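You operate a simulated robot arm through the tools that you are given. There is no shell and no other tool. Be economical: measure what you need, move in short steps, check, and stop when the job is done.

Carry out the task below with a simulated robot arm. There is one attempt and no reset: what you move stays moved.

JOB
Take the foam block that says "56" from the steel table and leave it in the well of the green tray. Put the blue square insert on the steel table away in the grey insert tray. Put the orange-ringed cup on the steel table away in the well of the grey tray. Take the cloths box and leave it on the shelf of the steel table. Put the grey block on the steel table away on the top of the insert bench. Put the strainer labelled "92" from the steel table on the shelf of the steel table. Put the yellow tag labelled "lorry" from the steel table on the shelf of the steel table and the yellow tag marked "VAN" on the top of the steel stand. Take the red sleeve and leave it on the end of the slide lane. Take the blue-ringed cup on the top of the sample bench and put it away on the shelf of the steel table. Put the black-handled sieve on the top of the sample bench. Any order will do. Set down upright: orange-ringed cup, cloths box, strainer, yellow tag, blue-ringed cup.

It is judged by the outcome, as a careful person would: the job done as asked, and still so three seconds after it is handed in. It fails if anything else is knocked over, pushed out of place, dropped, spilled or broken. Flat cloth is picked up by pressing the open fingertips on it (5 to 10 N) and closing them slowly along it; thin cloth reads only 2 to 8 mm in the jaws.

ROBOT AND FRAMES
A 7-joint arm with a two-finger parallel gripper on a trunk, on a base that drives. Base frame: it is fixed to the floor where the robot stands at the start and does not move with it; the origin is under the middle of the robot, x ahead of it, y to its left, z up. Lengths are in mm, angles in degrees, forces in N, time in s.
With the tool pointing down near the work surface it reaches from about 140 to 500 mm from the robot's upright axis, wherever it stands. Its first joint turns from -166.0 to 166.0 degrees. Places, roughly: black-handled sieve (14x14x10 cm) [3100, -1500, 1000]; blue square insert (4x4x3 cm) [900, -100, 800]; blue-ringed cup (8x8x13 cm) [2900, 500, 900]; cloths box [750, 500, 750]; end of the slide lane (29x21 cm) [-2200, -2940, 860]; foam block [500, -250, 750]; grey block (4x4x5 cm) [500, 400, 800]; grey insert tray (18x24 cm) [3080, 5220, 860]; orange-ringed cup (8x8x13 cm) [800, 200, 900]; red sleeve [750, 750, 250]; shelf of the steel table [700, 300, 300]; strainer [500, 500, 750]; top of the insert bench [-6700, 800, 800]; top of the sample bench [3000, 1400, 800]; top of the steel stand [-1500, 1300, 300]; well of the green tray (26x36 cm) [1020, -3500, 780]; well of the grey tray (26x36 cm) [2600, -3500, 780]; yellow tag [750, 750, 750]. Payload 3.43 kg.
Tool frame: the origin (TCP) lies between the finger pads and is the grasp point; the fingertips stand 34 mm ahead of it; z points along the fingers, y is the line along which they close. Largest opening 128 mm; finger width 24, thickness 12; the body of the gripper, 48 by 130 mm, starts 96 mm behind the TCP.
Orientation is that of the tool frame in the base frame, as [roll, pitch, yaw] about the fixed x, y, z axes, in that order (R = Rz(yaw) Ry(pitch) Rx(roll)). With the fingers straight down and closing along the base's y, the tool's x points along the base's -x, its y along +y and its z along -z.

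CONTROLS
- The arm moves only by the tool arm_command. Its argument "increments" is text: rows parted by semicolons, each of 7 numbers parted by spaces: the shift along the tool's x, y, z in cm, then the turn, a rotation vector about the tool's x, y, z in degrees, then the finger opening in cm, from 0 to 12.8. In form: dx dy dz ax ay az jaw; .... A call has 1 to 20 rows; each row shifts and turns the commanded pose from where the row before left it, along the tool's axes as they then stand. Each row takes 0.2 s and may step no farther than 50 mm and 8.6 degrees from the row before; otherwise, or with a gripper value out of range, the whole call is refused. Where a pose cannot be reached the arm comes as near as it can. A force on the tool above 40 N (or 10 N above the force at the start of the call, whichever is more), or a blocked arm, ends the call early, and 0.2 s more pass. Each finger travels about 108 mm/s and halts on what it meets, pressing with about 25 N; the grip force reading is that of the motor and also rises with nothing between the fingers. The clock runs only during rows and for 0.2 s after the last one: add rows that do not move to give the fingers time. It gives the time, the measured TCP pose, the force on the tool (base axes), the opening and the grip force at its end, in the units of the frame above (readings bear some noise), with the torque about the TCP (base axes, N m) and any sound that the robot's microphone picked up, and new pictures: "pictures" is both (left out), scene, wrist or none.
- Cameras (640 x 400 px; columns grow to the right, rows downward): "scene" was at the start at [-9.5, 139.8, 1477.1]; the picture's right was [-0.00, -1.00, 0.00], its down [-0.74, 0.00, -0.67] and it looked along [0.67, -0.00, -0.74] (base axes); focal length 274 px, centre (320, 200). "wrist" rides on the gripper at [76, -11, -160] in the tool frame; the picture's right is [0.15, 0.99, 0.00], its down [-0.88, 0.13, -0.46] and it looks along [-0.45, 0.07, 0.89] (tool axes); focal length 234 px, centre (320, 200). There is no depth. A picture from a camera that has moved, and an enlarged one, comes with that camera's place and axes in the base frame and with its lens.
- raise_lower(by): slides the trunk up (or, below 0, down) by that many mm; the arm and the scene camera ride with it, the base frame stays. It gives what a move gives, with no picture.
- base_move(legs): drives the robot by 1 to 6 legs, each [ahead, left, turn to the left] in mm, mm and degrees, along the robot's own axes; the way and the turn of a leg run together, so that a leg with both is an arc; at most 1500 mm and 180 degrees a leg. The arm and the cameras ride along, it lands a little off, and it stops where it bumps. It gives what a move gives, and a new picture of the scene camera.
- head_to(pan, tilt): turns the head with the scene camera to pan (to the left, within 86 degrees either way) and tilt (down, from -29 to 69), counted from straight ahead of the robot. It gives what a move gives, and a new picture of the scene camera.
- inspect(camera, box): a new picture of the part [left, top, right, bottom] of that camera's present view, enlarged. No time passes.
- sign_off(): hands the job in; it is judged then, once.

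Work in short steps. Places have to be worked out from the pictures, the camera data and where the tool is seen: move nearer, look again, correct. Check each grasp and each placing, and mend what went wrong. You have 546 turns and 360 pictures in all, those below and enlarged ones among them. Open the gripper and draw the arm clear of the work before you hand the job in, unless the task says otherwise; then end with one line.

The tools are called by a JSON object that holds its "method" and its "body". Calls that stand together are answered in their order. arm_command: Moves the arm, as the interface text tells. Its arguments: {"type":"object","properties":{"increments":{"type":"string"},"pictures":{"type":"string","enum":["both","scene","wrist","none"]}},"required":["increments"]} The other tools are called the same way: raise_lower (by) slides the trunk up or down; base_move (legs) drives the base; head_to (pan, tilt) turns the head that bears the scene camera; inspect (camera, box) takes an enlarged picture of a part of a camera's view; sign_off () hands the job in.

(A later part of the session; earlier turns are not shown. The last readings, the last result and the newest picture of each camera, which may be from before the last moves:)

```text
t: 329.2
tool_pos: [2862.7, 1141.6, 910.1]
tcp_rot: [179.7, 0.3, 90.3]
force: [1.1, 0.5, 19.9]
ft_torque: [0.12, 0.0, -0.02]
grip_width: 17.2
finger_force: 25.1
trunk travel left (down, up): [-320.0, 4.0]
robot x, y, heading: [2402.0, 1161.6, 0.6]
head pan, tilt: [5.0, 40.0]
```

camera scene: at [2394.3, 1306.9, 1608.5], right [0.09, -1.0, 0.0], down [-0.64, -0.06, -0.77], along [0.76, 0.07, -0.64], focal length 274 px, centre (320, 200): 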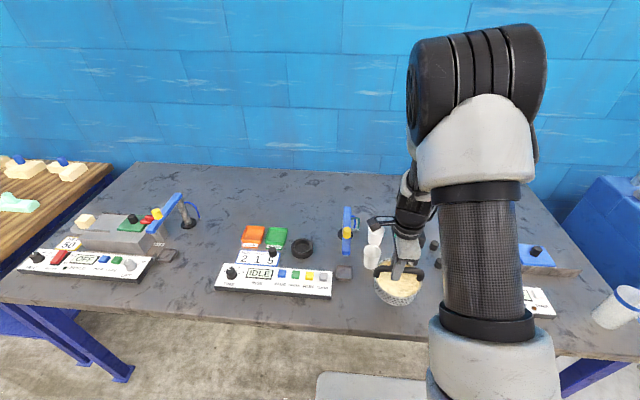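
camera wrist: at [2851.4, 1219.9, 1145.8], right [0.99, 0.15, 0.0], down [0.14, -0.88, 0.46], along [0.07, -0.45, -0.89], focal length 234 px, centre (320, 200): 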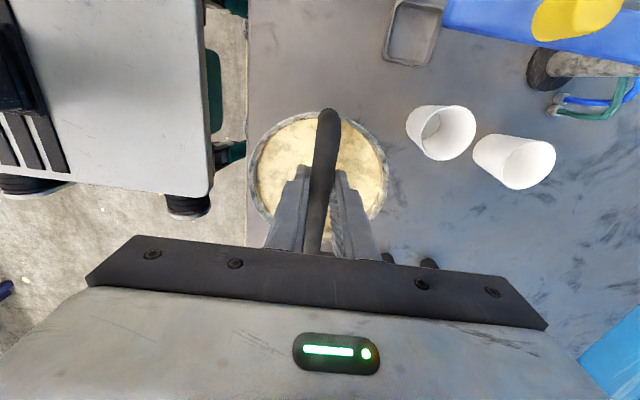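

Resting (20 N). Relieve slightly, open, and rise.

{"method": "arm_command", "body": {"increments": "0 0 -0.1 0 0 0 0.5;0 0 0 0 0 0 3;0 0 0 0 0 0 5;0 0 0 0 0 0 5;0 0 -1.5 0 0 0 5;0 0 -3 0 0 0 5;0 0 -4 0 0 0 5;0 0 -4 0 0 0 5;0 0 -4 0 0 0 5;0 0 -4 0 0 0 5;0 0 0 0 0 0 5", "pictures": "wrist"}}

{"method": "head_to", "body": {"pan": -20, "tilt": 40}}

```text
t: 331.6
tool_pos: [2863.7, 1144.0, 1114.1]
tcp_rot: [-180.0, 0.4, 90.3]
force: [0.0, -0.4, -0.4]
ft_torque: [-0.02, 0.06, 0.01]
grip_width: 50.1
finger_force: 0.2
trunk travel left (down, up): [-320.0, 4.0]
robot x, y, heading: [2401.8, 1157.0, 0.3]
head pan, tilt: [5.0, 40.0]
camera wrist: at [2853.3, 1219.1, 1272.3], right [0.99, 0.15, 0.0], down [0.14, -0.88, 0.46], along [0.07, -0.46, -0.89], focal length 234 px, centre (320, 200)
```

wrist: 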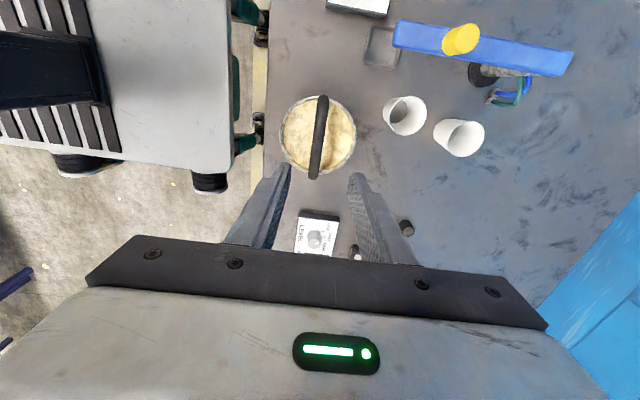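

```text
t: 332.5
tool_pos: [2865.3, 1142.1, 1114.3]
tcp_rot: [-179.9, 0.3, 90.4]
force: [-0.3, -0.3, 0.0]
ft_torque: [-0.01, -0.03, 0.01]
grip_width: 49.9
finger_force: 0.0
trunk travel left (down, up): [-320.0, 4.0]
robot x, y, heading: [2398.8, 1162.7, 0.5]
head pan, tilt: [-20.0, 40.0]
camera scene: at [2389.6, 1270.5, 1608.5], right [-0.33, -0.94, 0.0], down [-0.61, 0.22, -0.77], along [0.72, -0.26, -0.64], focal length 274 px, centre (320, 200)
```

scene: 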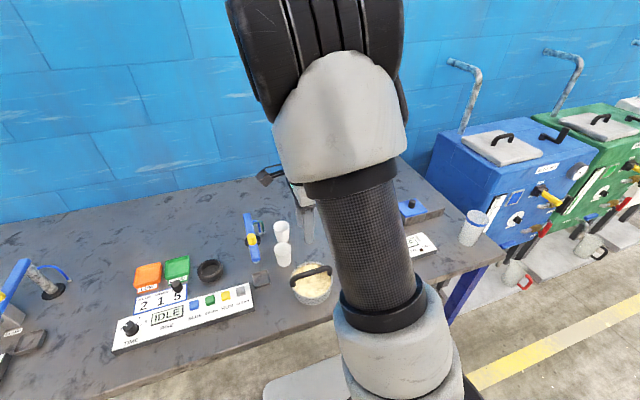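

Sieve placed. Next the blue-ringed cup near the bench's right end; zoom.

{"method": "inspect", "body": {"camera": "scene", "box": [400, 180, 540, 280]}}

```text
4.00 times, centred on (470, 230) of scene
camera zoom: at [2389.6, 1270.5, 1608.5], right [-0.33, -0.94, 0.0], down [-0.61, 0.22, -0.77], along [0.72, -0.26, -0.64], focal length 1096 px, centre (-280, 80)
```

zoom: 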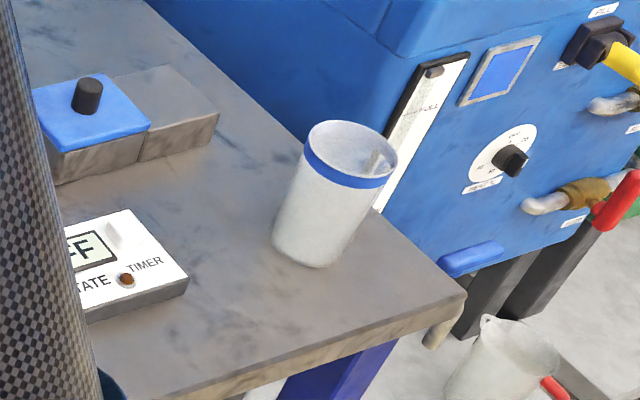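

Before taking the cup I must know if the arm can reach the shelf with the tool level. I back into the open aisle, re-yaw the tool (camera side up later), lower the trunk and test the level pose at low height.

{"method": "base_move", "body": {"legs": [[-750, 0, 0]]}}

{"method": "arm_command", "body": {"increments": "0 0 0 0 0 8.2 5;0 0 0 0 0 8.2 5;0 0 0 0 0 8.2 5;0 0 0 0 0 8.2 5;0 0 0 0 0 8.2 5;0 0 0 0 0 8.2 5;0 0 0 0 0 8.2 5;0 0 0 0 0 8.2 5;0 0 0 0 0 8.2 5;0 0 0 0 0 8.2 5;0 0 0 0 0 8 5;0 0 0 0 0 0 5", "pictures": "none"}}

{"method": "raise_lower", "body": {"by": -320}}

```text
t: 336.5
tool_pos: [2131.7, 1136.9, 1113.8]
tcp_rot: [-179.9, 0.3, 90.6]
force: [0.4, -0.1, -0.7]
ft_torque: [0.02, -0.02, -0.03]
grip_width: 50.1
finger_force: 0.1
trunk travel left (down, up): [-320.0, 4.0]
robot x, y, heading: [1664.7, 1155.8, 0.7]
head pan, tilt: [-20.0, 40.0]
camera scene: at [1655.8, 1264.5, 1608.5], right [-0.33, -0.94, 0.0], down [-0.61, 0.21, -0.77], along [0.72, -0.26, -0.64], focal length 274 px, centre (320, 200)
```

scene: 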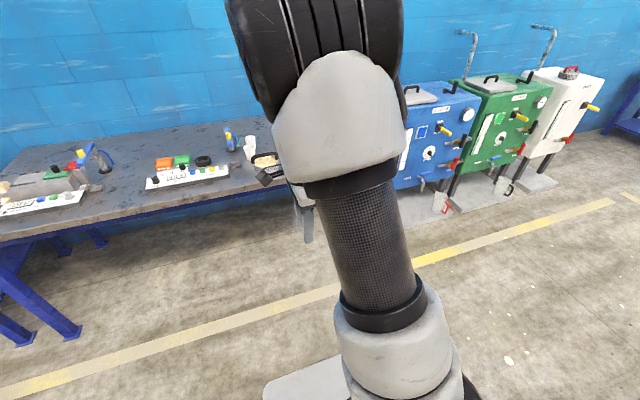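

```text
t: 339.1
tool_pos: [2131.1, 1136.6, 1113.2]
tcp_rot: [179.7, 0.2, 0.4]
force: [0.2, 0.3, -0.7]
ft_torque: [-0.04, -0.02, 0.0]
grip_width: 50.0
finger_force: 0.2
trunk travel left (down, up): [-320.0, 4.0]
robot x, y, heading: [1663.6, 1147.5, 0.7]
head pan, tilt: [-20.0, 40.0]
```

```text
t: 342.3
tool_pos: [2131.6, 1138.7, 793.7]
tcp_rot: [179.7, 0.2, 0.5]
force: [0.8, 0.3, -0.8]
ft_torque: [0.02, -0.01, 0.0]
grip_width: 50.0
finger_force: 0.1
trunk travel left (down, up): [0.0, 324.0]
robot x, y, heading: [1668.5, 1152.0, 0.4]
head pan, tilt: [-20.0, 40.0]
```

Now rotate the tool up to level (11 rows about tool y), TCP fixed.

{"method": "arm_command", "body": {"increments": "0 0 0 0 8.2 0 5;0 0 0 0 8.2 0 5;0 0 0 0 8.2 0 5;0 0 0 0 8.2 0 5;0 0 0 0 8.2 0 5;0 0 0 0 8.2 0 5;0 0 0 0 8.2 0 5;0 0 0 0 8.2 0 5;0 0 0 0 8.2 0 5;0 0 0 0 8.2 0 5;0 0 0 0 8 0 5;0 0 0 0 0 0 5", "pictures": "both"}}

```text
t: 344.9
tool_pos: [2181.4, 1130.1, 777.0]
tcp_rot: [168.2, -84.5, 12.1]
force: [0.6, -0.4, -0.6]
ft_torque: [0.01, 0.01, 0.01]
grip_width: 49.7
finger_force: 0.0
out of reach, approached as far as the arm can: row 4, 5, 7, 8, 9
trunk travel left (down, up): [0.0, 324.0]
robot x, y, heading: [1664.6, 1152.2, 0.6]
head pan, tilt: [-20.0, 40.0]
camera scene: at [1656.0, 1264.5, 1288.5], right [-0.33, -0.94, 0.0], down [-0.61, 0.21, -0.77], along [0.72, -0.26, -0.64], focal length 274 px, centre (320, 200)
camera wrist: at [2030.3, 1142.5, 864.8], right [0.02, -0.99, 0.16], down [-0.53, -0.15, -0.83], along [0.84, -0.07, -0.53], focal length 234 px, centre (320, 200)
```

scene: 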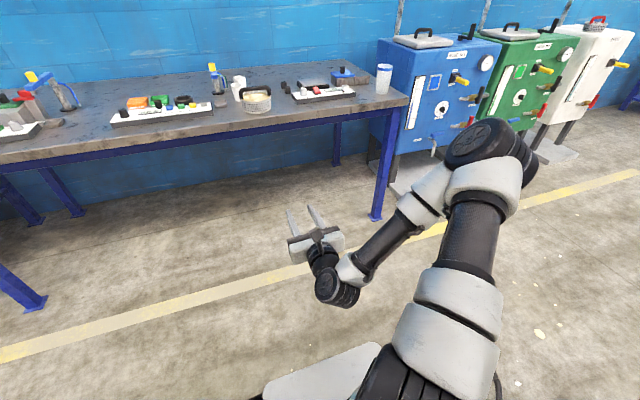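
wrist: 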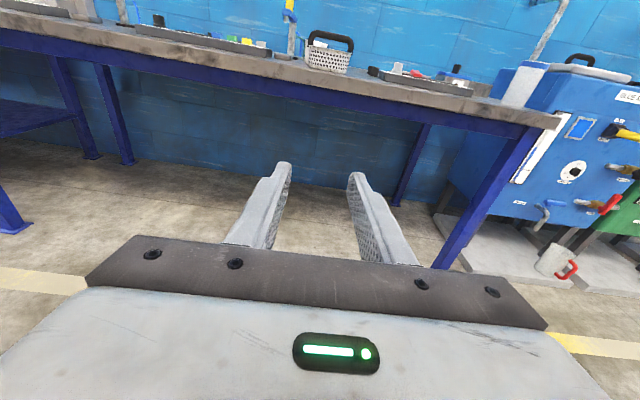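

Level reached. Now lower step by step toward z≈390.

{"method": "arm_command", "body": {"increments": "-4.5 0 0 0 0 0 5;-4.5 0 0 0 0 0 5;-4.5 0 0 0 0 0 5;-4.5 0 0 0 0 0 5;-4.5 0 0 0 0 0 5;-4.5 0 0 0 0 0 5;-4.5 0 0 0 0 0 5;-4.5 0 0 0 0 0 5;0 0 0 0 0 0 5;0 0 0 0 0 0 5", "pictures": "both"}}

```text
t: 347.3
tool_pos: [2153.7, 1130.6, 475.9]
tcp_rot: [-127.7, -86.3, -51.1]
force: [0.9, 0.5, -0.7]
ft_torque: [-0.04, -0.01, 0.03]
grip_width: 49.9
finger_force: 0.0
trunk travel left (down, up): [0.0, 324.0]
robot x, y, heading: [1667.0, 1151.1, -0.0]
head pan, tilt: [-20.0, 40.0]
stopped in row 10: the arm was blocked; the commanded pose is now the measured one
camera scene: at [1645.7, 1264.4, 1291.1], right [-0.33, -0.94, 0.0], down [-0.6, 0.21, -0.77], along [0.73, -0.26, -0.64], focal length 274 px, centre (320, 200)
camera wrist: at [1997.9, 1134.6, 557.0], right [0.02, -1.0, 0.1], down [-0.49, -0.09, -0.87], along [0.87, -0.03, -0.49], focal length 234 px, centre (320, 200)
```

scene: 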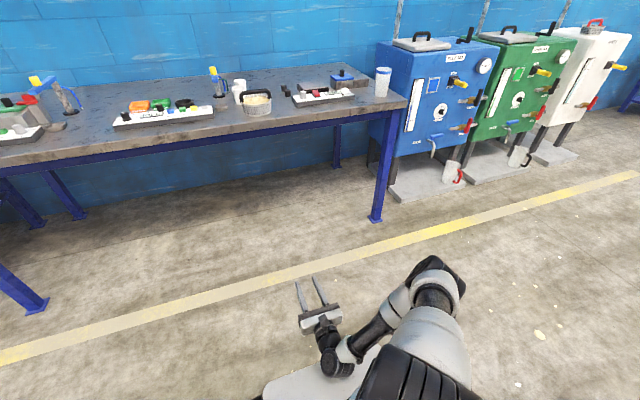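
wrist: 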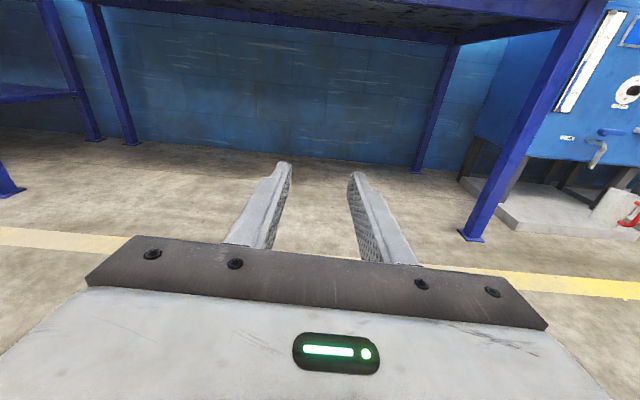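

The wrist met the robot's own base. Move up a little, forward 15 cm, then down again.

{"method": "arm_command", "body": {"increments": "2 0 0 0 0 0 5;0 0 4 0 0 0 5;0 0 4 0 0 0 5;0 0 4 0 0 0 5;0 0 3 0 0 0 5;-3 0 0 0 0 0 5;-3 0 0 0 0 0 5;-3 0 0 0 0 0 5;-2.5 0 0 0 0 0 5;0 0 0 0 0 0 5;0 0 0 0 0 0 5", "pictures": "scene"}}

```text
t: 349.7
tool_pos: [2296.6, 1137.7, 378.5]
tcp_rot: [-146.5, -85.8, -32.5]
force: [0.2, 0.5, -0.4]
ft_torque: [0.01, -0.01, -0.03]
grip_width: 49.9
finger_force: 0.0
out of reach, approached as far as the arm can: row 9
trunk travel left (down, up): [0.0, 324.0]
robot x, y, heading: [1666.0, 1157.6, 0.5]
head pan, tilt: [-20.0, 40.0]
camera scene: at [1656.0, 1264.5, 1288.5], right [-0.33, -0.94, 0.0], down [-0.61, 0.21, -0.77], along [0.72, -0.26, -0.64], focal length 274 px, centre (320, 200)
```

scene: 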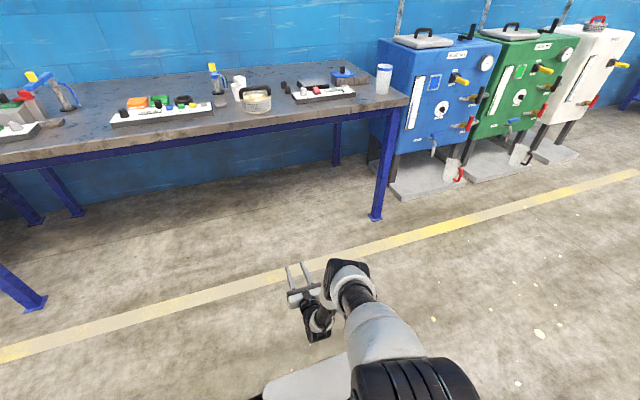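

The arm reaches z≈378 level at 630 mm from the axis with the elbow well behind — shelf placing is feasible, and a downward tilt of ~25° will help. Raise the trunk again, tilt the tool down about 21° more and lift for picking the blue-ringed cup.

{"method": "raise_lower", "body": {"by": 320}}

{"method": "arm_command", "body": {"increments": "4 0 0 0 -7 0 10.5;4 0 0 0 -7 0 10.5;4 0 0 0 -7 0 10.5;4 0 0 0 0 0 10.5;4 0 0 0 0 0 10.5;0 0 0 0 0 0 10.5", "pictures": "none"}}

```text
t: 352.9
tool_pos: [2295.4, 1137.3, 698.6]
tcp_rot: [-146.7, -85.8, -32.3]
force: [-0.7, -1.1, 0.2]
ft_torque: [0.01, -0.01, 0.03]
grip_width: 50.2
finger_force: 0.0
trunk travel left (down, up): [-320.0, 4.0]
robot x, y, heading: [1662.8, 1151.6, 0.5]
head pan, tilt: [-20.0, 40.0]
```

```text
t: 354.3
tool_pos: [2354.0, 1132.6, 890.2]
tcp_rot: [-174.6, -65.4, -4.0]
force: [0.6, -1.2, 0.3]
ft_torque: [-0.01, 0.01, 0.02]
grip_width: 105.0
finger_force: 0.0
trunk travel left (down, up): [-320.0, 4.0]
robot x, y, heading: [1664.9, 1157.4, 0.5]
head pan, tilt: [-20.0, 40.0]
```

Tool tilted ~25° below level at z≈890. Drive over to face the cup, stopping short.

{"method": "base_move", "body": {"legs": [[0, -634, -0.5], [330, 0, 0]]}}

{"method": "arm_command", "body": {"increments": "0 0 0 0 0 0 10.5", "pictures": "wrist"}}

```text
t: 362.8
tool_pos: [2681.5, 458.3, 889.6]
tcp_rot: [-174.5, -65.4, -4.9]
force: [-0.5, -0.7, 0.9]
ft_torque: [-0.03, -0.01, -0.01]
grip_width: 104.9
finger_force: 0.0
trunk travel left (down, up): [-320.0, 4.0]
robot x, y, heading: [1992.9, 494.2, -0.4]
head pan, tilt: [-20.0, 40.0]
camera scene: at [1986.8, 602.4, 1608.5], right [-0.35, -0.94, 0.0], down [-0.6, 0.22, -0.77], along [0.72, -0.27, -0.64], focal length 274 px, centre (320, 200)
```

scene: 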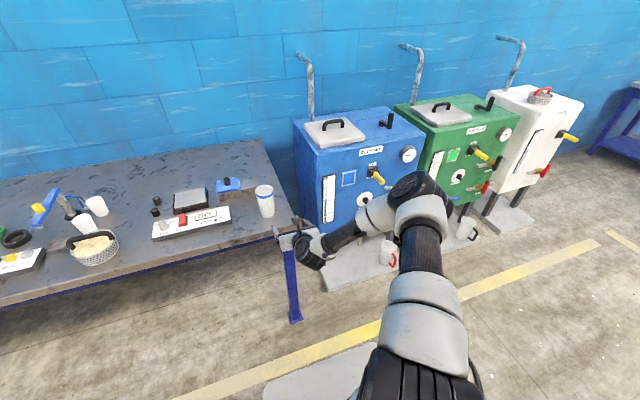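

```text
t: 363.2
tool_pos: [2682.4, 459.1, 889.8]
tcp_rot: [-174.5, -65.4, -4.9]
force: [0.1, 0.2, -0.8]
ft_torque: [-0.01, -0.03, 0.01]
grip_width: 104.9
finger_force: 0.0
trunk travel left (down, up): [-320.0, 4.0]
robot x, y, heading: [1995.7, 492.2, -0.3]
head pan, tilt: [-20.0, 40.0]
camera wrist: at [2568.8, 464.8, 1023.6], right [0.06, -0.99, 0.09], down [-0.78, -0.11, -0.62], along [0.62, -0.03, -0.78], focal length 234 px, centre (320, 200)
```

wrist: 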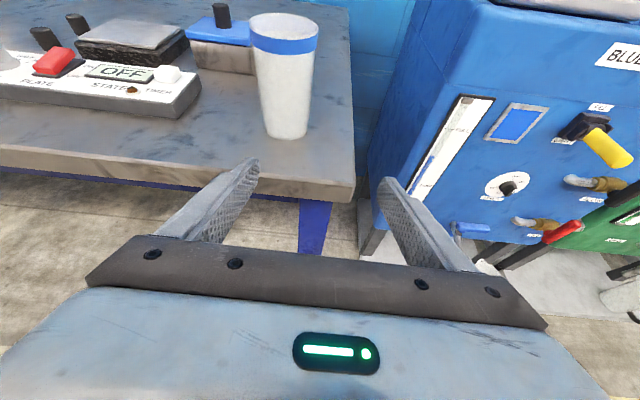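

Cup resolved at (2855, 514). Shift left 55 mm, then ahead in two parts.

{"method": "base_move", "body": {"legs": [[0, 52, 0.4], [110, 0, 0]]}}

{"method": "arm_command", "body": {"increments": "0 0 0 0 0 0 10.5", "pictures": "wrist"}}

```text
t: 365.2
tool_pos: [2788.1, 517.0, 889.5]
tcp_rot: [-174.4, -65.4, -4.5]
force: [-0.1, 1.4, -0.8]
ft_torque: [0.01, -0.03, -0.01]
grip_width: 105.0
finger_force: 0.1
trunk travel left (down, up): [-320.0, 4.0]
robot x, y, heading: [2101.5, 545.8, -0.0]
head pan, tilt: [-20.0, 40.0]
camera scene: at [2091.7, 654.7, 1608.5], right [-0.34, -0.94, 0.0], down [-0.6, 0.22, -0.77], along [0.72, -0.26, -0.64], focal length 274 px, centre (320, 200)
```

scene: 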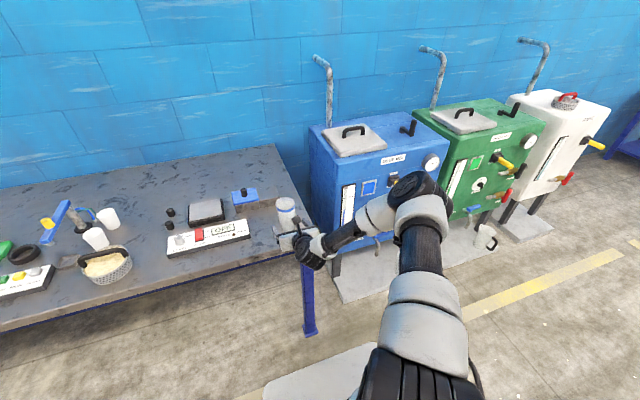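

```text
t: 365.6
tool_pos: [2788.2, 517.1, 889.8]
tcp_rot: [-174.5, -65.4, -4.4]
force: [0.4, -0.4, -0.1]
ft_torque: [0.04, 0.02, -0.02]
grip_width: 104.9
finger_force: 0.0
trunk travel left (down, up): [-320.0, 4.0]
robot x, y, heading: [2101.1, 544.3, 0.1]
head pan, tilt: [-20.0, 40.0]
camera wrist: at [2674.6, 521.3, 1023.6], right [0.07, -0.99, 0.09], down [-0.78, -0.11, -0.62], along [0.62, -0.03, -0.78], focal length 234 px, centre (320, 200)
```

wrist: 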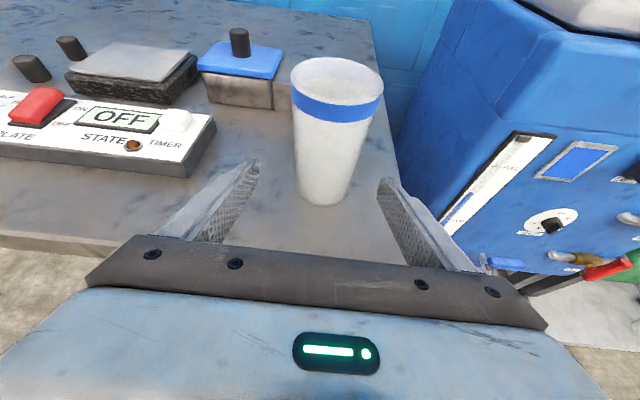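

Aligned. Advance 62 mm with the base, then close on the cup.

{"method": "base_move", "body": {"legs": [[62, -4, 0]]}}

{"method": "arm_command", "body": {"increments": "0 0 0 0 0 0 9;0 0 0 0 0 0 7.5;0 0 0 0 0 0 6.5;0 0 0 0 0 0 5.5;0 0 0 0 0 0 5;0 0 0 0 0 0 5", "pictures": "wrist"}}

```text
t: 366.6
tool_pos: [2852.1, 513.0, 888.1]
tcp_rot: [-174.6, -65.5, -4.4]
force: [0.1, 0.6, 0.1]
ft_torque: [0.01, -0.02, 0.0]
grip_width: 105.0
finger_force: 0.0
trunk travel left (down, up): [-320.0, 4.0]
robot x, y, heading: [2164.0, 540.8, 0.3]
head pan, tilt: [-20.0, 40.0]
camera scene: at [2154.7, 650.9, 1608.5], right [-0.34, -0.94, 0.0], down [-0.6, 0.22, -0.77], along [0.72, -0.26, -0.64], focal length 274 px, centre (320, 200)
```

scene: 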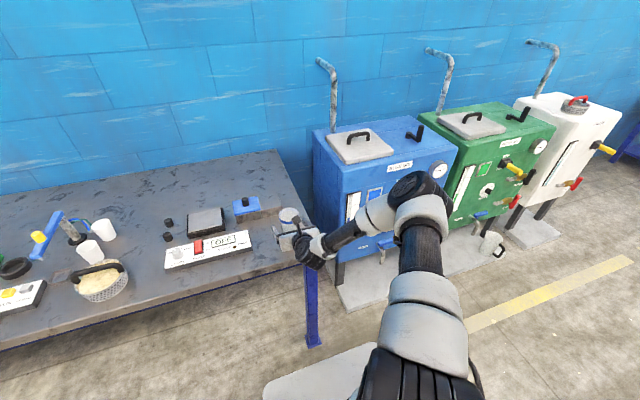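

```text
t: 368.0
tool_pos: [2850.5, 513.1, 889.2]
tcp_rot: [-174.6, -65.4, -4.4]
force: [0.5, -1.1, 0.7]
ft_torque: [-0.06, -0.03, 0.0]
grip_width: 67.6
finger_force: 24.3
trunk travel left (down, up): [-320.0, 4.0]
robot x, y, heading: [2163.4, 542.3, 0.2]
head pan, tilt: [-20.0, 40.0]
camera wrist: at [2737.6, 517.7, 1023.6], right [0.07, -0.99, 0.09], down [-0.78, -0.11, -0.62], along [0.62, -0.03, -0.78], focal length 234 px, centre (320, 200)
```

wrist: 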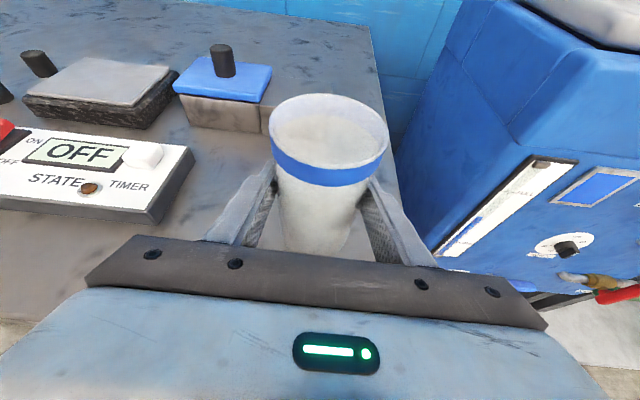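

Held at 67.6 mm; it seems to have contents, so keep it level. Lift 80 mm straight up.

{"method": "arm_command", "body": {"increments": "0.9 0 -0.42 0 0 0 5;1.8 0 -0.83 0 0 0 5;1.8 0 -0.83 0 0 0 5;1.8 0 -0.83 0 0 0 5;0.9 0 -0.42 0 0 0 5;0 0 0 0 0 0 5", "pictures": "wrist"}}

```text
t: 369.4
tool_pos: [2852.6, 510.6, 967.3]
tcp_rot: [-174.6, -65.4, -4.4]
force: [0.2, -0.1, -0.5]
ft_torque: [0.0, 0.01, 0.02]
grip_width: 67.2
finger_force: 24.2
trunk travel left (down, up): [-320.0, 4.0]
robot x, y, heading: [2161.8, 536.6, 0.1]
head pan, tilt: [-20.0, 40.0]
camera wrist: at [2738.0, 515.0, 1102.3], right [0.07, -0.99, 0.09], down [-0.78, -0.11, -0.62], along [0.62, -0.03, -0.78], focal length 234 px, centre (320, 200)
```

wrist: 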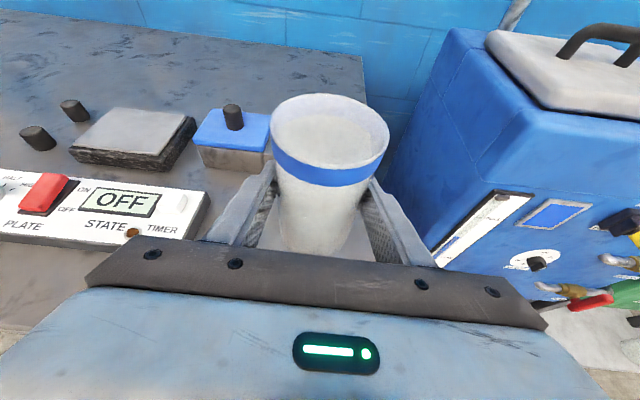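

Very light, secure. Back to x≈1910, turn to face the steel table from behind (sweep clear of both tables), and lower the trunk.

{"method": "base_move", "body": {"legs": [[-260, 0, 0], [0, 0, 180]]}}

{"method": "raise_lower", "body": {"by": -320}}

{"method": "head_to", "body": {"pan": -10, "tilt": 25}}

```text
t: 378.9
tool_pos: [1205.8, 538.2, 967.5]
tcp_rot: [-174.5, -65.4, 178.1]
force: [-0.3, 0.4, -1.1]
ft_torque: [-0.01, -0.02, 0.03]
grip_width: 66.6
finger_force: 25.4
trunk travel left (down, up): [-320.0, 4.0]
robot x, y, heading: [1894.8, 542.3, -177.3]
head pan, tilt: [-20.0, 40.0]
camera scene: at [1912.4, 429.2, 1608.5], right [0.3, 0.95, 0.0], down [0.61, -0.19, -0.77], along [-0.73, 0.23, -0.64], focal length 274 px, centre (320, 200)
```

scene: 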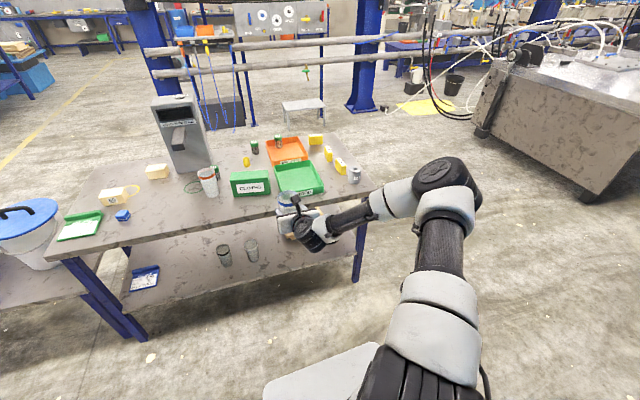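

```text
t: 382.1
tool_pos: [1207.0, 537.7, 647.2]
tcp_rot: [-174.5, -65.4, 178.2]
force: [-0.2, 0.1, 0.7]
ft_torque: [-0.04, -0.01, 0.02]
grip_width: 66.7
finger_force: 24.5
trunk travel left (down, up): [0.0, 324.0]
robot x, y, heading: [1892.4, 538.5, -177.4]
head pan, tilt: [-20.0, 40.0]
```

```text
t: 382.9
tool_pos: [1206.4, 538.1, 647.6]
tcp_rot: [-174.6, -65.4, 178.1]
force: [-0.5, -0.6, -1.4]
ft_torque: [0.01, -0.05, 0.01]
grip_width: 66.8
finger_force: 25.6
trunk travel left (down, up): [0.0, 324.0]
robot x, y, heading: [1895.4, 540.9, -177.2]
head pan, tilt: [-10.0, 25.0]
camera scene: at [1902.3, 415.6, 1311.8], right [0.13, 0.99, 0.0], down [0.42, -0.05, -0.91], along [-0.9, 0.12, -0.42], focal length 274 px, centre (320, 200)
```

scene: 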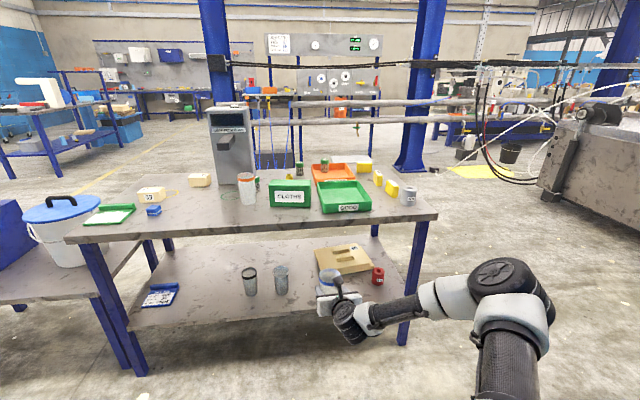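

Zoom in on the shelf from this side.

{"method": "inspect", "body": {"camera": "scene", "box": [60, 150, 460, 380]}}

{"method": "inspect", "body": {"camera": "scene", "box": [120, 230, 420, 340]}}

```text
1.60 times, centred on (260, 265) of scene
camera zoom: at [1902.3, 415.6, 1311.8], right [0.13, 0.99, 0.0], down [0.42, -0.05, -0.91], along [-0.9, 0.12, -0.42], focal length 438 px, centre (416, 96)
```

zoom: 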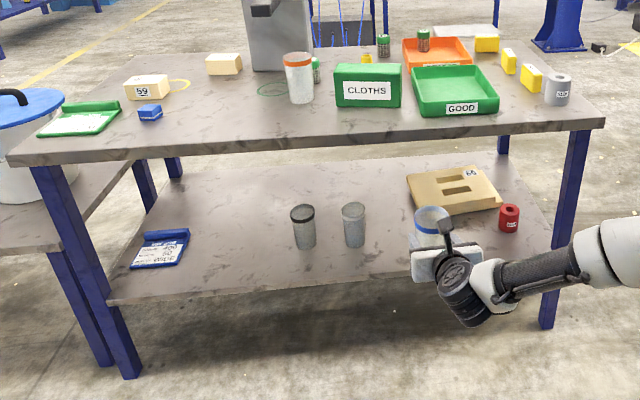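

```text
2.13 times, centred on (270, 285) of scene
camera zoom: at [1902.3, 415.6, 1311.8], right [0.13, 0.99, 0.0], down [0.42, -0.05, -0.91], along [-0.9, 0.12, -0.42], focal length 584 px, centre (427, 19)
```

zoom: 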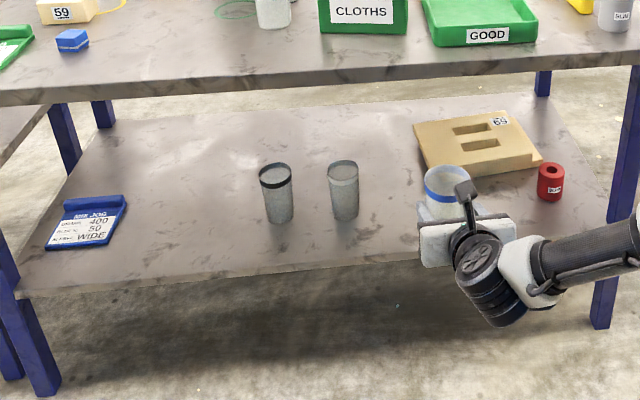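

The shelf's near strip (x≈800–980) is free at y≈430–800. I plan to set the cup at about (900, 545). Lower the arm to z≈425 out here first.

{"method": "arm_command", "body": {"increments": "-4.09 0 1.87 0 0 0 5;-4.09 0 1.87 0 0 0 5;-4.09 0 1.87 0 0 0 5;-4.09 0 1.87 0 0 0 5;-4.09 0 1.87 0 0 0 5;0 0 0 0 0 0 5;0 0 0 0 0 0 5", "pictures": "both"}}

```text
t: 384.5
tool_pos: [1205.5, 526.2, 418.8]
tcp_rot: [-174.5, -65.3, 178.0]
force: [0.7, 0.0, -0.2]
ft_torque: [0.0, -0.03, -0.01]
grip_width: 66.1
finger_force: 24.7
trunk travel left (down, up): [0.0, 324.0]
robot x, y, heading: [1896.9, 540.7, -177.2]
head pan, tilt: [-10.0, 25.0]
camera scene: at [1902.3, 415.6, 1311.8], right [0.13, 0.99, 0.0], down [0.42, -0.05, -0.91], along [-0.9, 0.12, -0.42], focal length 274 px, centre (320, 200)
camera wrist: at [1319.6, 527.8, 553.3], right [-0.12, 0.99, 0.09], down [0.77, 0.15, -0.62], along [-0.62, 0.0, -0.78], focal length 234 px, centre (320, 200)
```

scene: 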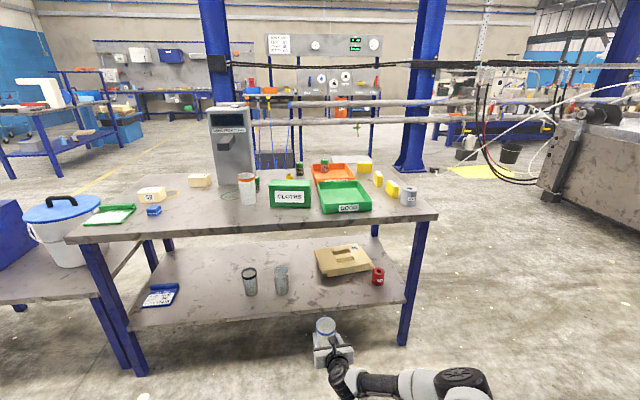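
wrist: 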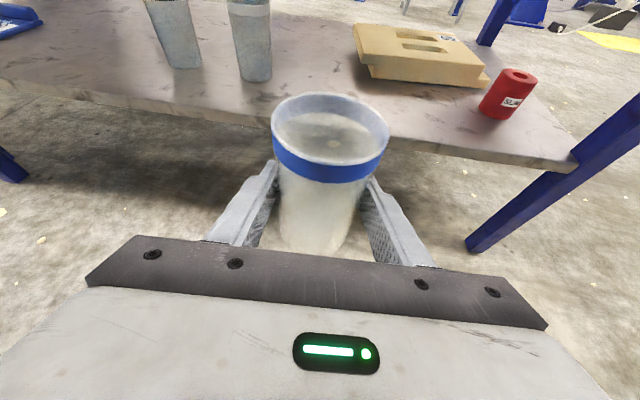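

Raise 40 mm for certainty over the shelf edge, then drive in 300 mm.

{"method": "arm_command", "body": {"increments": "3.6 0 -1.66 0 0 0 5;0 0 0 0 0 0 5", "pictures": "none"}}

{"method": "base_move", "body": {"legs": [[200, 0, 0]]}}

{"method": "arm_command", "body": {"increments": "0 0 0 0 0 0 5", "pictures": "wrist"}}

```text
t: 385.1
tool_pos: [1205.4, 527.6, 462.4]
tcp_rot: [-174.5, -65.5, 178.4]
force: [-1.0, 0.7, -0.3]
ft_torque: [-0.02, -0.03, -0.02]
grip_width: 66.1
finger_force: 25.0
trunk travel left (down, up): [0.0, 324.0]
robot x, y, heading: [1896.0, 541.1, -177.4]
head pan, tilt: [-10.0, 25.0]
```

```text
t: 386.7
tool_pos: [1004.6, 517.2, 461.0]
tcp_rot: [-174.5, -65.3, 178.2]
force: [0.2, -0.6, -0.5]
ft_torque: [-0.01, 0.0, -0.02]
grip_width: 65.9
finger_force: 24.8
trunk travel left (down, up): [0.0, 324.0]
robot x, y, heading: [1693.6, 526.5, -177.2]
head pan, tilt: [-10.0, 25.0]
camera scene: at [1700.5, 405.9, 1311.8], right [0.13, 0.99, 0.0], down [0.42, -0.05, -0.91], along [-0.9, 0.11, -0.42], focal length 274 px, centre (320, 200)
```

scene: 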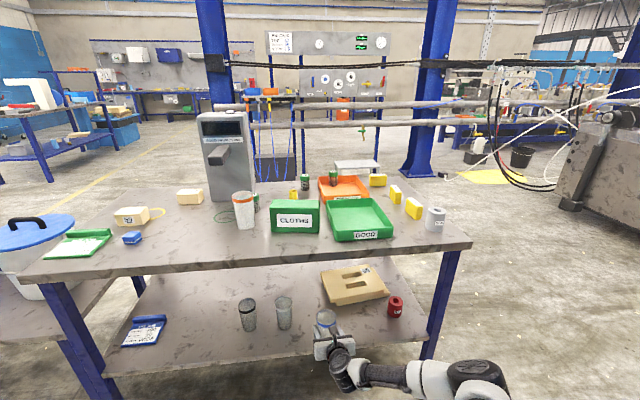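

```text
t: 387.1
tool_pos: [1003.9, 516.5, 461.2]
tcp_rot: [-174.5, -65.4, 178.2]
force: [-0.7, -0.8, -1.1]
ft_torque: [0.0, 0.02, -0.01]
grip_width: 66.0
finger_force: 24.6
trunk travel left (down, up): [0.0, 324.0]
robot x, y, heading: [1692.7, 523.6, -177.3]
head pan, tilt: [-10.0, 25.0]
camera wrist: at [1118.0, 518.2, 595.4], right [-0.12, 0.99, 0.09], down [0.77, 0.15, -0.62], along [-0.62, 0.0, -0.78], focal length 234 px, centre (320, 200)
```

wrist: 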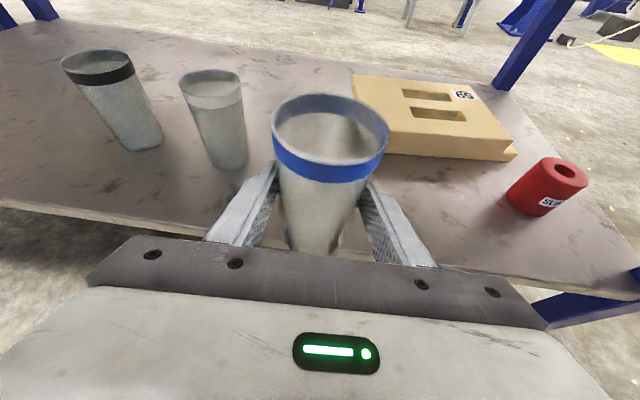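

Advance another 105 mm and lower gently to contact.

{"method": "base_move", "body": {"legs": [[105, 0, 0]]}}

{"method": "arm_command", "body": {"increments": "-2.73 0 1.25 0 0 0 5;-0.9 0 0.42 0 0 0 5;-0.36 0 0.17 0 0 0 5;-0.36 0 0.17 0 0 0 5;-0.36 0 0.17 0 0 0 5;-0.36 0 0.17 0 0 0 5;-0.36 0 0.17 0 0 0 5;-0.36 0 0.17 0 0 0 5;-0.36 0 0.17 0 0 0 5;-0.36 0 0.17 0 0 0 5", "pictures": "wrist"}}

```text
t: 388.2
tool_pos: [899.9, 512.3, 461.1]
tcp_rot: [-174.5, -65.3, 178.3]
force: [0.6, -0.3, -0.9]
ft_torque: [0.03, -0.02, -0.02]
grip_width: 66.1
finger_force: 24.9
trunk travel left (down, up): [0.0, 324.0]
robot x, y, heading: [1591.6, 523.1, -177.2]
head pan, tilt: [-10.0, 25.0]
camera scene: at [1597.6, 400.8, 1311.8], right [0.12, 0.99, 0.0], down [0.42, -0.05, -0.91], along [-0.9, 0.11, -0.42], focal length 274 px, centre (320, 200)
```

scene: 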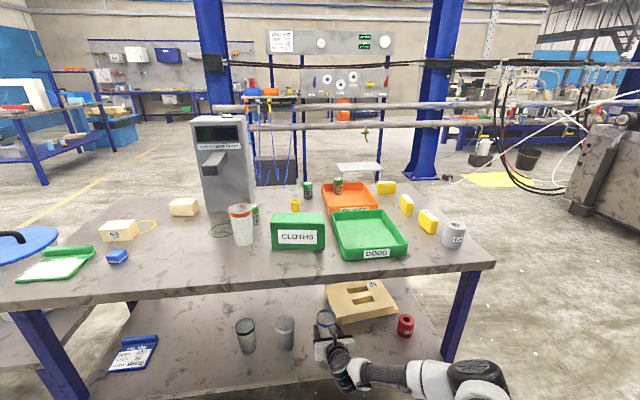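

```text
t: 390.4
tool_pos: [898.5, 509.7, 394.2]
tcp_rot: [-174.7, -65.8, 178.5]
force: [1.2, -0.7, 16.8]
ft_torque: [0.48, 0.07, 0.05]
grip_width: 65.7
finger_force: 25.0
trunk travel left (down, up): [0.0, 324.0]
robot x, y, heading: [1588.4, 528.1, -177.0]
head pan, tilt: [-10.0, 25.0]
camera wrist: at [1013.5, 510.2, 527.2], right [-0.12, 0.99, 0.1], down [0.77, 0.15, -0.62], along [-0.63, 0.0, -0.78], focal length 234 px, centre (320, 200)
```

wrist: 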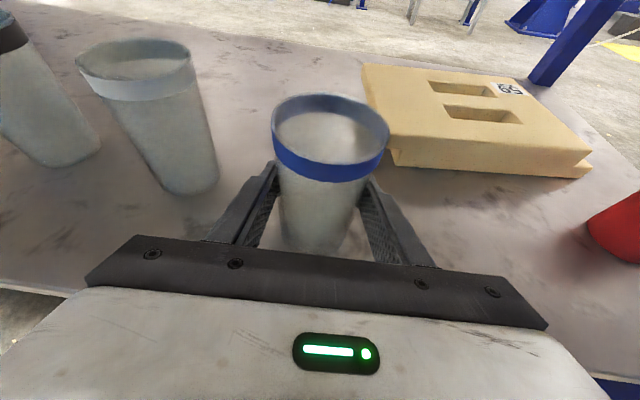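

Touching at TCP 394 (17 N). Open and back out horizontally with the base.

{"method": "arm_command", "body": {"increments": "0.18 0 -0.08 0 0 0 6.8;0 0 0 0 0 0 8;0 0 0 0 0 0 10;0 0 0 0 0 0 10", "pictures": "none"}}

{"method": "base_move", "body": {"legs": [[-150, 0, 0]]}}

{"method": "arm_command", "body": {"increments": "0 0 0 0 0 0 10", "pictures": "wrist"}}

```text
t: 391.4
tool_pos: [901.1, 508.7, 391.9]
tcp_rot: [-174.6, -65.4, 178.3]
force: [-0.2, 0.0, 0.1]
ft_torque: [0.0, 0.0, 0.02]
grip_width: 100.1
finger_force: 0.0
trunk travel left (down, up): [0.0, 324.0]
robot x, y, heading: [1590.9, 523.1, -177.0]
head pan, tilt: [-10.0, 25.0]
```

```text
t: 392.8
tool_pos: [1050.3, 518.9, 391.8]
tcp_rot: [-174.5, -65.4, 178.1]
force: [-0.1, -0.7, 0.3]
ft_torque: [-0.02, -0.01, 0.0]
grip_width: 100.3
finger_force: 0.1
trunk travel left (down, up): [0.0, 324.0]
robot x, y, heading: [1739.8, 534.6, -177.2]
head pan, tilt: [-10.0, 25.0]
camera scene: at [1748.2, 408.1, 1311.8], right [0.13, 0.99, 0.0], down [0.42, -0.05, -0.91], along [-0.9, 0.12, -0.42], focal length 274 px, centre (320, 200)
```

scene: 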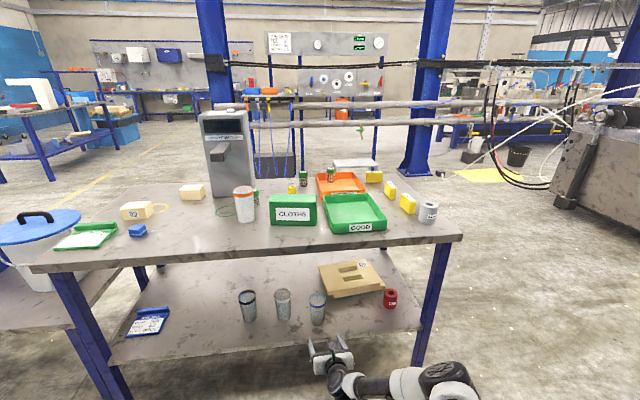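

```text
t: 393.2
tool_pos: [1051.3, 517.5, 392.8]
tcp_rot: [-174.4, -65.4, 178.0]
force: [-0.5, 0.7, 0.3]
ft_torque: [0.02, 0.03, 0.0]
grip_width: 100.1
finger_force: 0.0
trunk travel left (down, up): [0.0, 324.0]
robot x, y, heading: [1739.3, 530.8, -177.7]
head pan, tilt: [-10.0, 25.0]
camera wrist: at [1165.5, 518.7, 525.9], right [-0.12, 0.99, 0.09], down [0.77, 0.15, -0.62], along [-0.62, 0.0, -0.78], focal length 234 px, centre (320, 200)
```

wrist: 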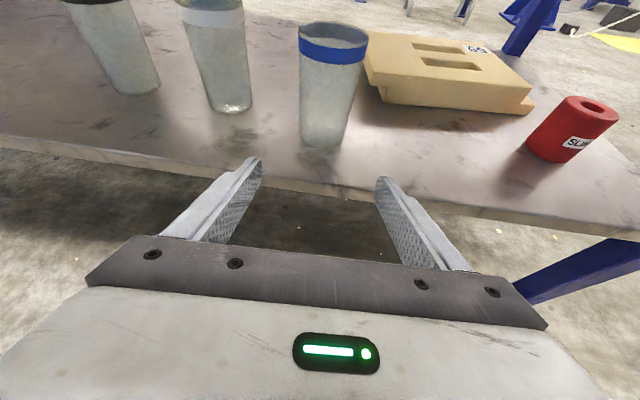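

Blue-ringed cup stands on the shelf. The red sleeve next to it, near (815, 880): straighten the heading, strafe right, narrow the jaws a bit, and look.

{"method": "base_move", "body": {"legs": [[-60, 0, 0], [0, 0, -2.5], [0, -325, 0]]}}

{"method": "arm_command", "body": {"increments": "0 0 0 0 0 0 8.5;0 0 0 0 0 0 8.5", "pictures": "wrist"}}

```text
t: 397.9
tool_pos: [1109.2, 873.8, 391.2]
tcp_rot: [-174.5, -65.3, 175.9]
force: [0.6, -0.1, -0.6]
ft_torque: [-0.02, 0.03, 0.0]
grip_width: 99.9
finger_force: 0.1
trunk travel left (down, up): [0.0, 324.0]
robot x, y, heading: [1797.6, 856.2, -179.4]
head pan, tilt: [-10.0, 25.0]
camera scene: at [1800.1, 736.4, 1311.8], right [0.17, 0.99, 0.0], down [0.42, -0.07, -0.91], along [-0.89, 0.15, -0.42], focal length 274 px, centre (320, 200)
```

scene: 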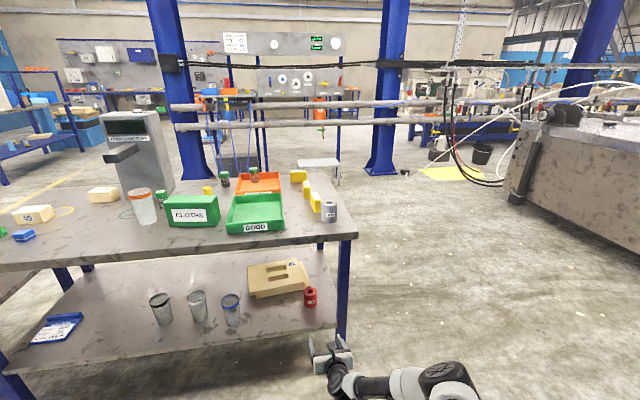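

```text
t: 398.5
tool_pos: [1107.7, 873.2, 391.5]
tcp_rot: [-174.6, -65.4, 175.9]
force: [0.6, 0.4, 0.1]
ft_torque: [-0.01, 0.0, 0.05]
grip_width: 84.9
finger_force: 0.0
trunk travel left (down, up): [0.0, 324.0]
robot x, y, heading: [1799.6, 859.9, -179.8]
head pan, tilt: [-10.0, 25.0]
camera wrist: at [1222.1, 869.8, 525.9], right [-0.08, 0.99, 0.09], down [0.78, 0.12, -0.62], along [-0.62, 0.03, -0.78], focal length 234 px, centre (320, 200)
```

wrist: 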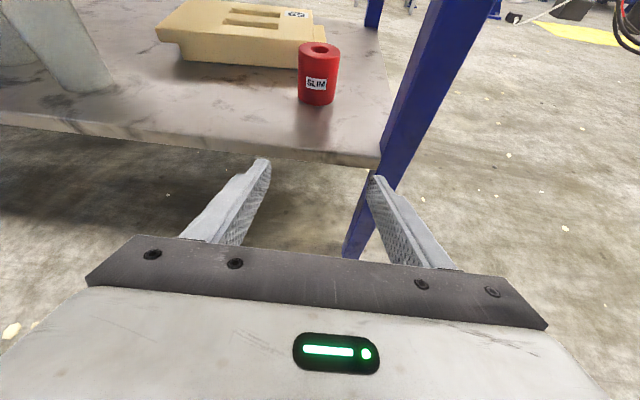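

Sleeve at (825, 852); leg inner side at y≈955, leaving ~40 mm. Shift left 20, lower 30 mm, drive in part-way and recheck.

{"method": "arm_command", "body": {"increments": "-2.73 0 1.25 0 0 0 8.5;0 0 0 0 0 0 8.5", "pictures": "none"}}

{"method": "base_move", "body": {"legs": [[0, 20, 0], [190, 0, 0]]}}

{"method": "arm_command", "body": {"increments": "0 0 0 0 0 0 8.5", "pictures": "wrist"}}

```text
t: 399.1
tool_pos: [1108.3, 873.2, 362.2]
tcp_rot: [-174.5, -65.5, 175.9]
force: [0.0, -0.9, 0.5]
ft_torque: [0.02, 0.03, 0.0]
grip_width: 85.2
finger_force: 0.0
trunk travel left (down, up): [0.0, 324.0]
robot x, y, heading: [1798.9, 858.7, -179.6]
head pan, tilt: [-10.0, 25.0]
```

```text
t: 401.2
tool_pos: [915.1, 854.0, 362.1]
tcp_rot: [-174.5, -65.4, 175.9]
force: [0.8, -0.5, 0.1]
ft_torque: [-0.03, 0.0, 0.0]
grip_width: 84.9
finger_force: 0.0
trunk travel left (down, up): [0.0, 324.0]
robot x, y, heading: [1604.0, 841.7, -179.7]
head pan, tilt: [-10.0, 25.0]
camera scene: at [1606.4, 715.1, 1311.8], right [0.17, 0.99, 0.0], down [0.42, -0.07, -0.91], along [-0.89, 0.15, -0.42], focal length 274 px, centre (320, 200)
```

scene: 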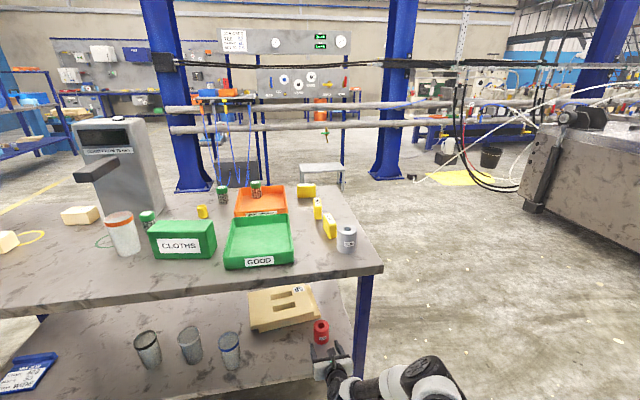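

```text
t: 401.6
tool_pos: [915.2, 856.3, 362.3]
tcp_rot: [-174.6, -65.4, 175.6]
force: [0.5, 0.7, 0.0]
ft_torque: [-0.01, 0.0, 0.02]
grip_width: 85.0
finger_force: 0.1
trunk travel left (down, up): [0.0, 324.0]
robot x, y, heading: [1603.7, 842.5, -179.8]
head pan, tilt: [-10.0, 25.0]
camera wrist: at [1029.0, 850.2, 496.3], right [-0.07, 0.99, 0.09], down [0.78, 0.12, -0.62], along [-0.62, 0.03, -0.78], focal length 234 px, centre (320, 200)
```

wrist: 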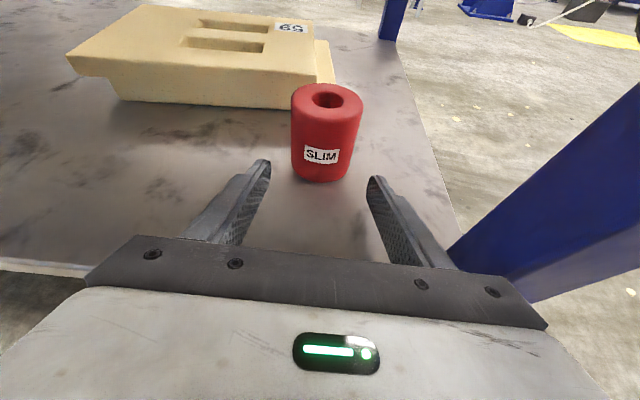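

Well centred. Advance 86 mm and close.

{"method": "base_move", "body": {"legs": [[86, 0, 0]]}}

{"method": "arm_command", "body": {"increments": "0 0 0 0 0 0 6.5;0 0 0 0 0 0 4.5;0 0 0 0 0 0 3;0 0 0 0 0 0 3;0 0 0 0 0 0 3", "pictures": "wrist"}}

```text
t: 402.7
tool_pos: [826.9, 854.1, 361.8]
tcp_rot: [-174.6, -65.4, 175.7]
force: [0.2, 0.9, -0.1]
ft_torque: [0.01, 0.01, -0.02]
grip_width: 85.1
finger_force: 0.1
trunk travel left (down, up): [0.0, 324.0]
robot x, y, heading: [1514.8, 838.0, -179.6]
head pan, tilt: [-10.0, 25.0]
camera scene: at [1518.4, 714.7, 1311.8], right [0.17, 0.99, 0.0], down [0.42, -0.07, -0.91], along [-0.89, 0.15, -0.42], focal length 274 px, centre (320, 200)
```

scene: 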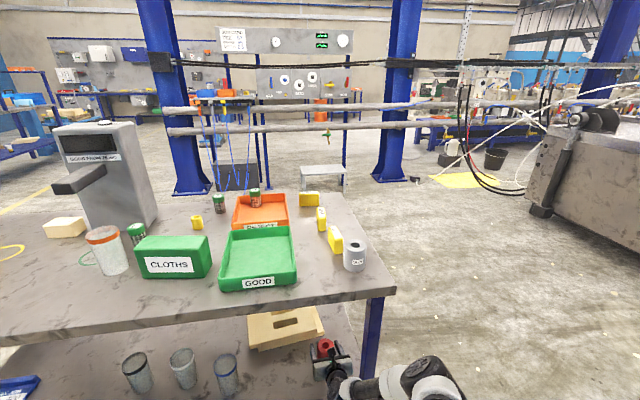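

```text
t: 403.9
tool_pos: [827.6, 853.6, 362.6]
tcp_rot: [-174.6, -65.4, 175.7]
force: [1.0, -0.7, 2.0]
ft_torque: [0.1, -0.07, -0.02]
grip_width: 61.7
finger_force: 25.4
trunk travel left (down, up): [0.0, 324.0]
robot x, y, heading: [1518.2, 838.7, -179.8]
head pan, tilt: [-10.0, 25.0]
camera wrist: at [941.0, 850.0, 496.4], right [-0.07, 0.99, 0.09], down [0.78, 0.11, -0.62], along [-0.62, 0.03, -0.78], focal length 234 px, centre (320, 200)
```

wrist: 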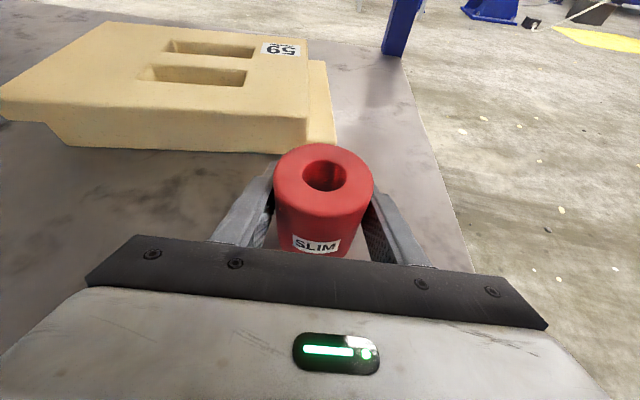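

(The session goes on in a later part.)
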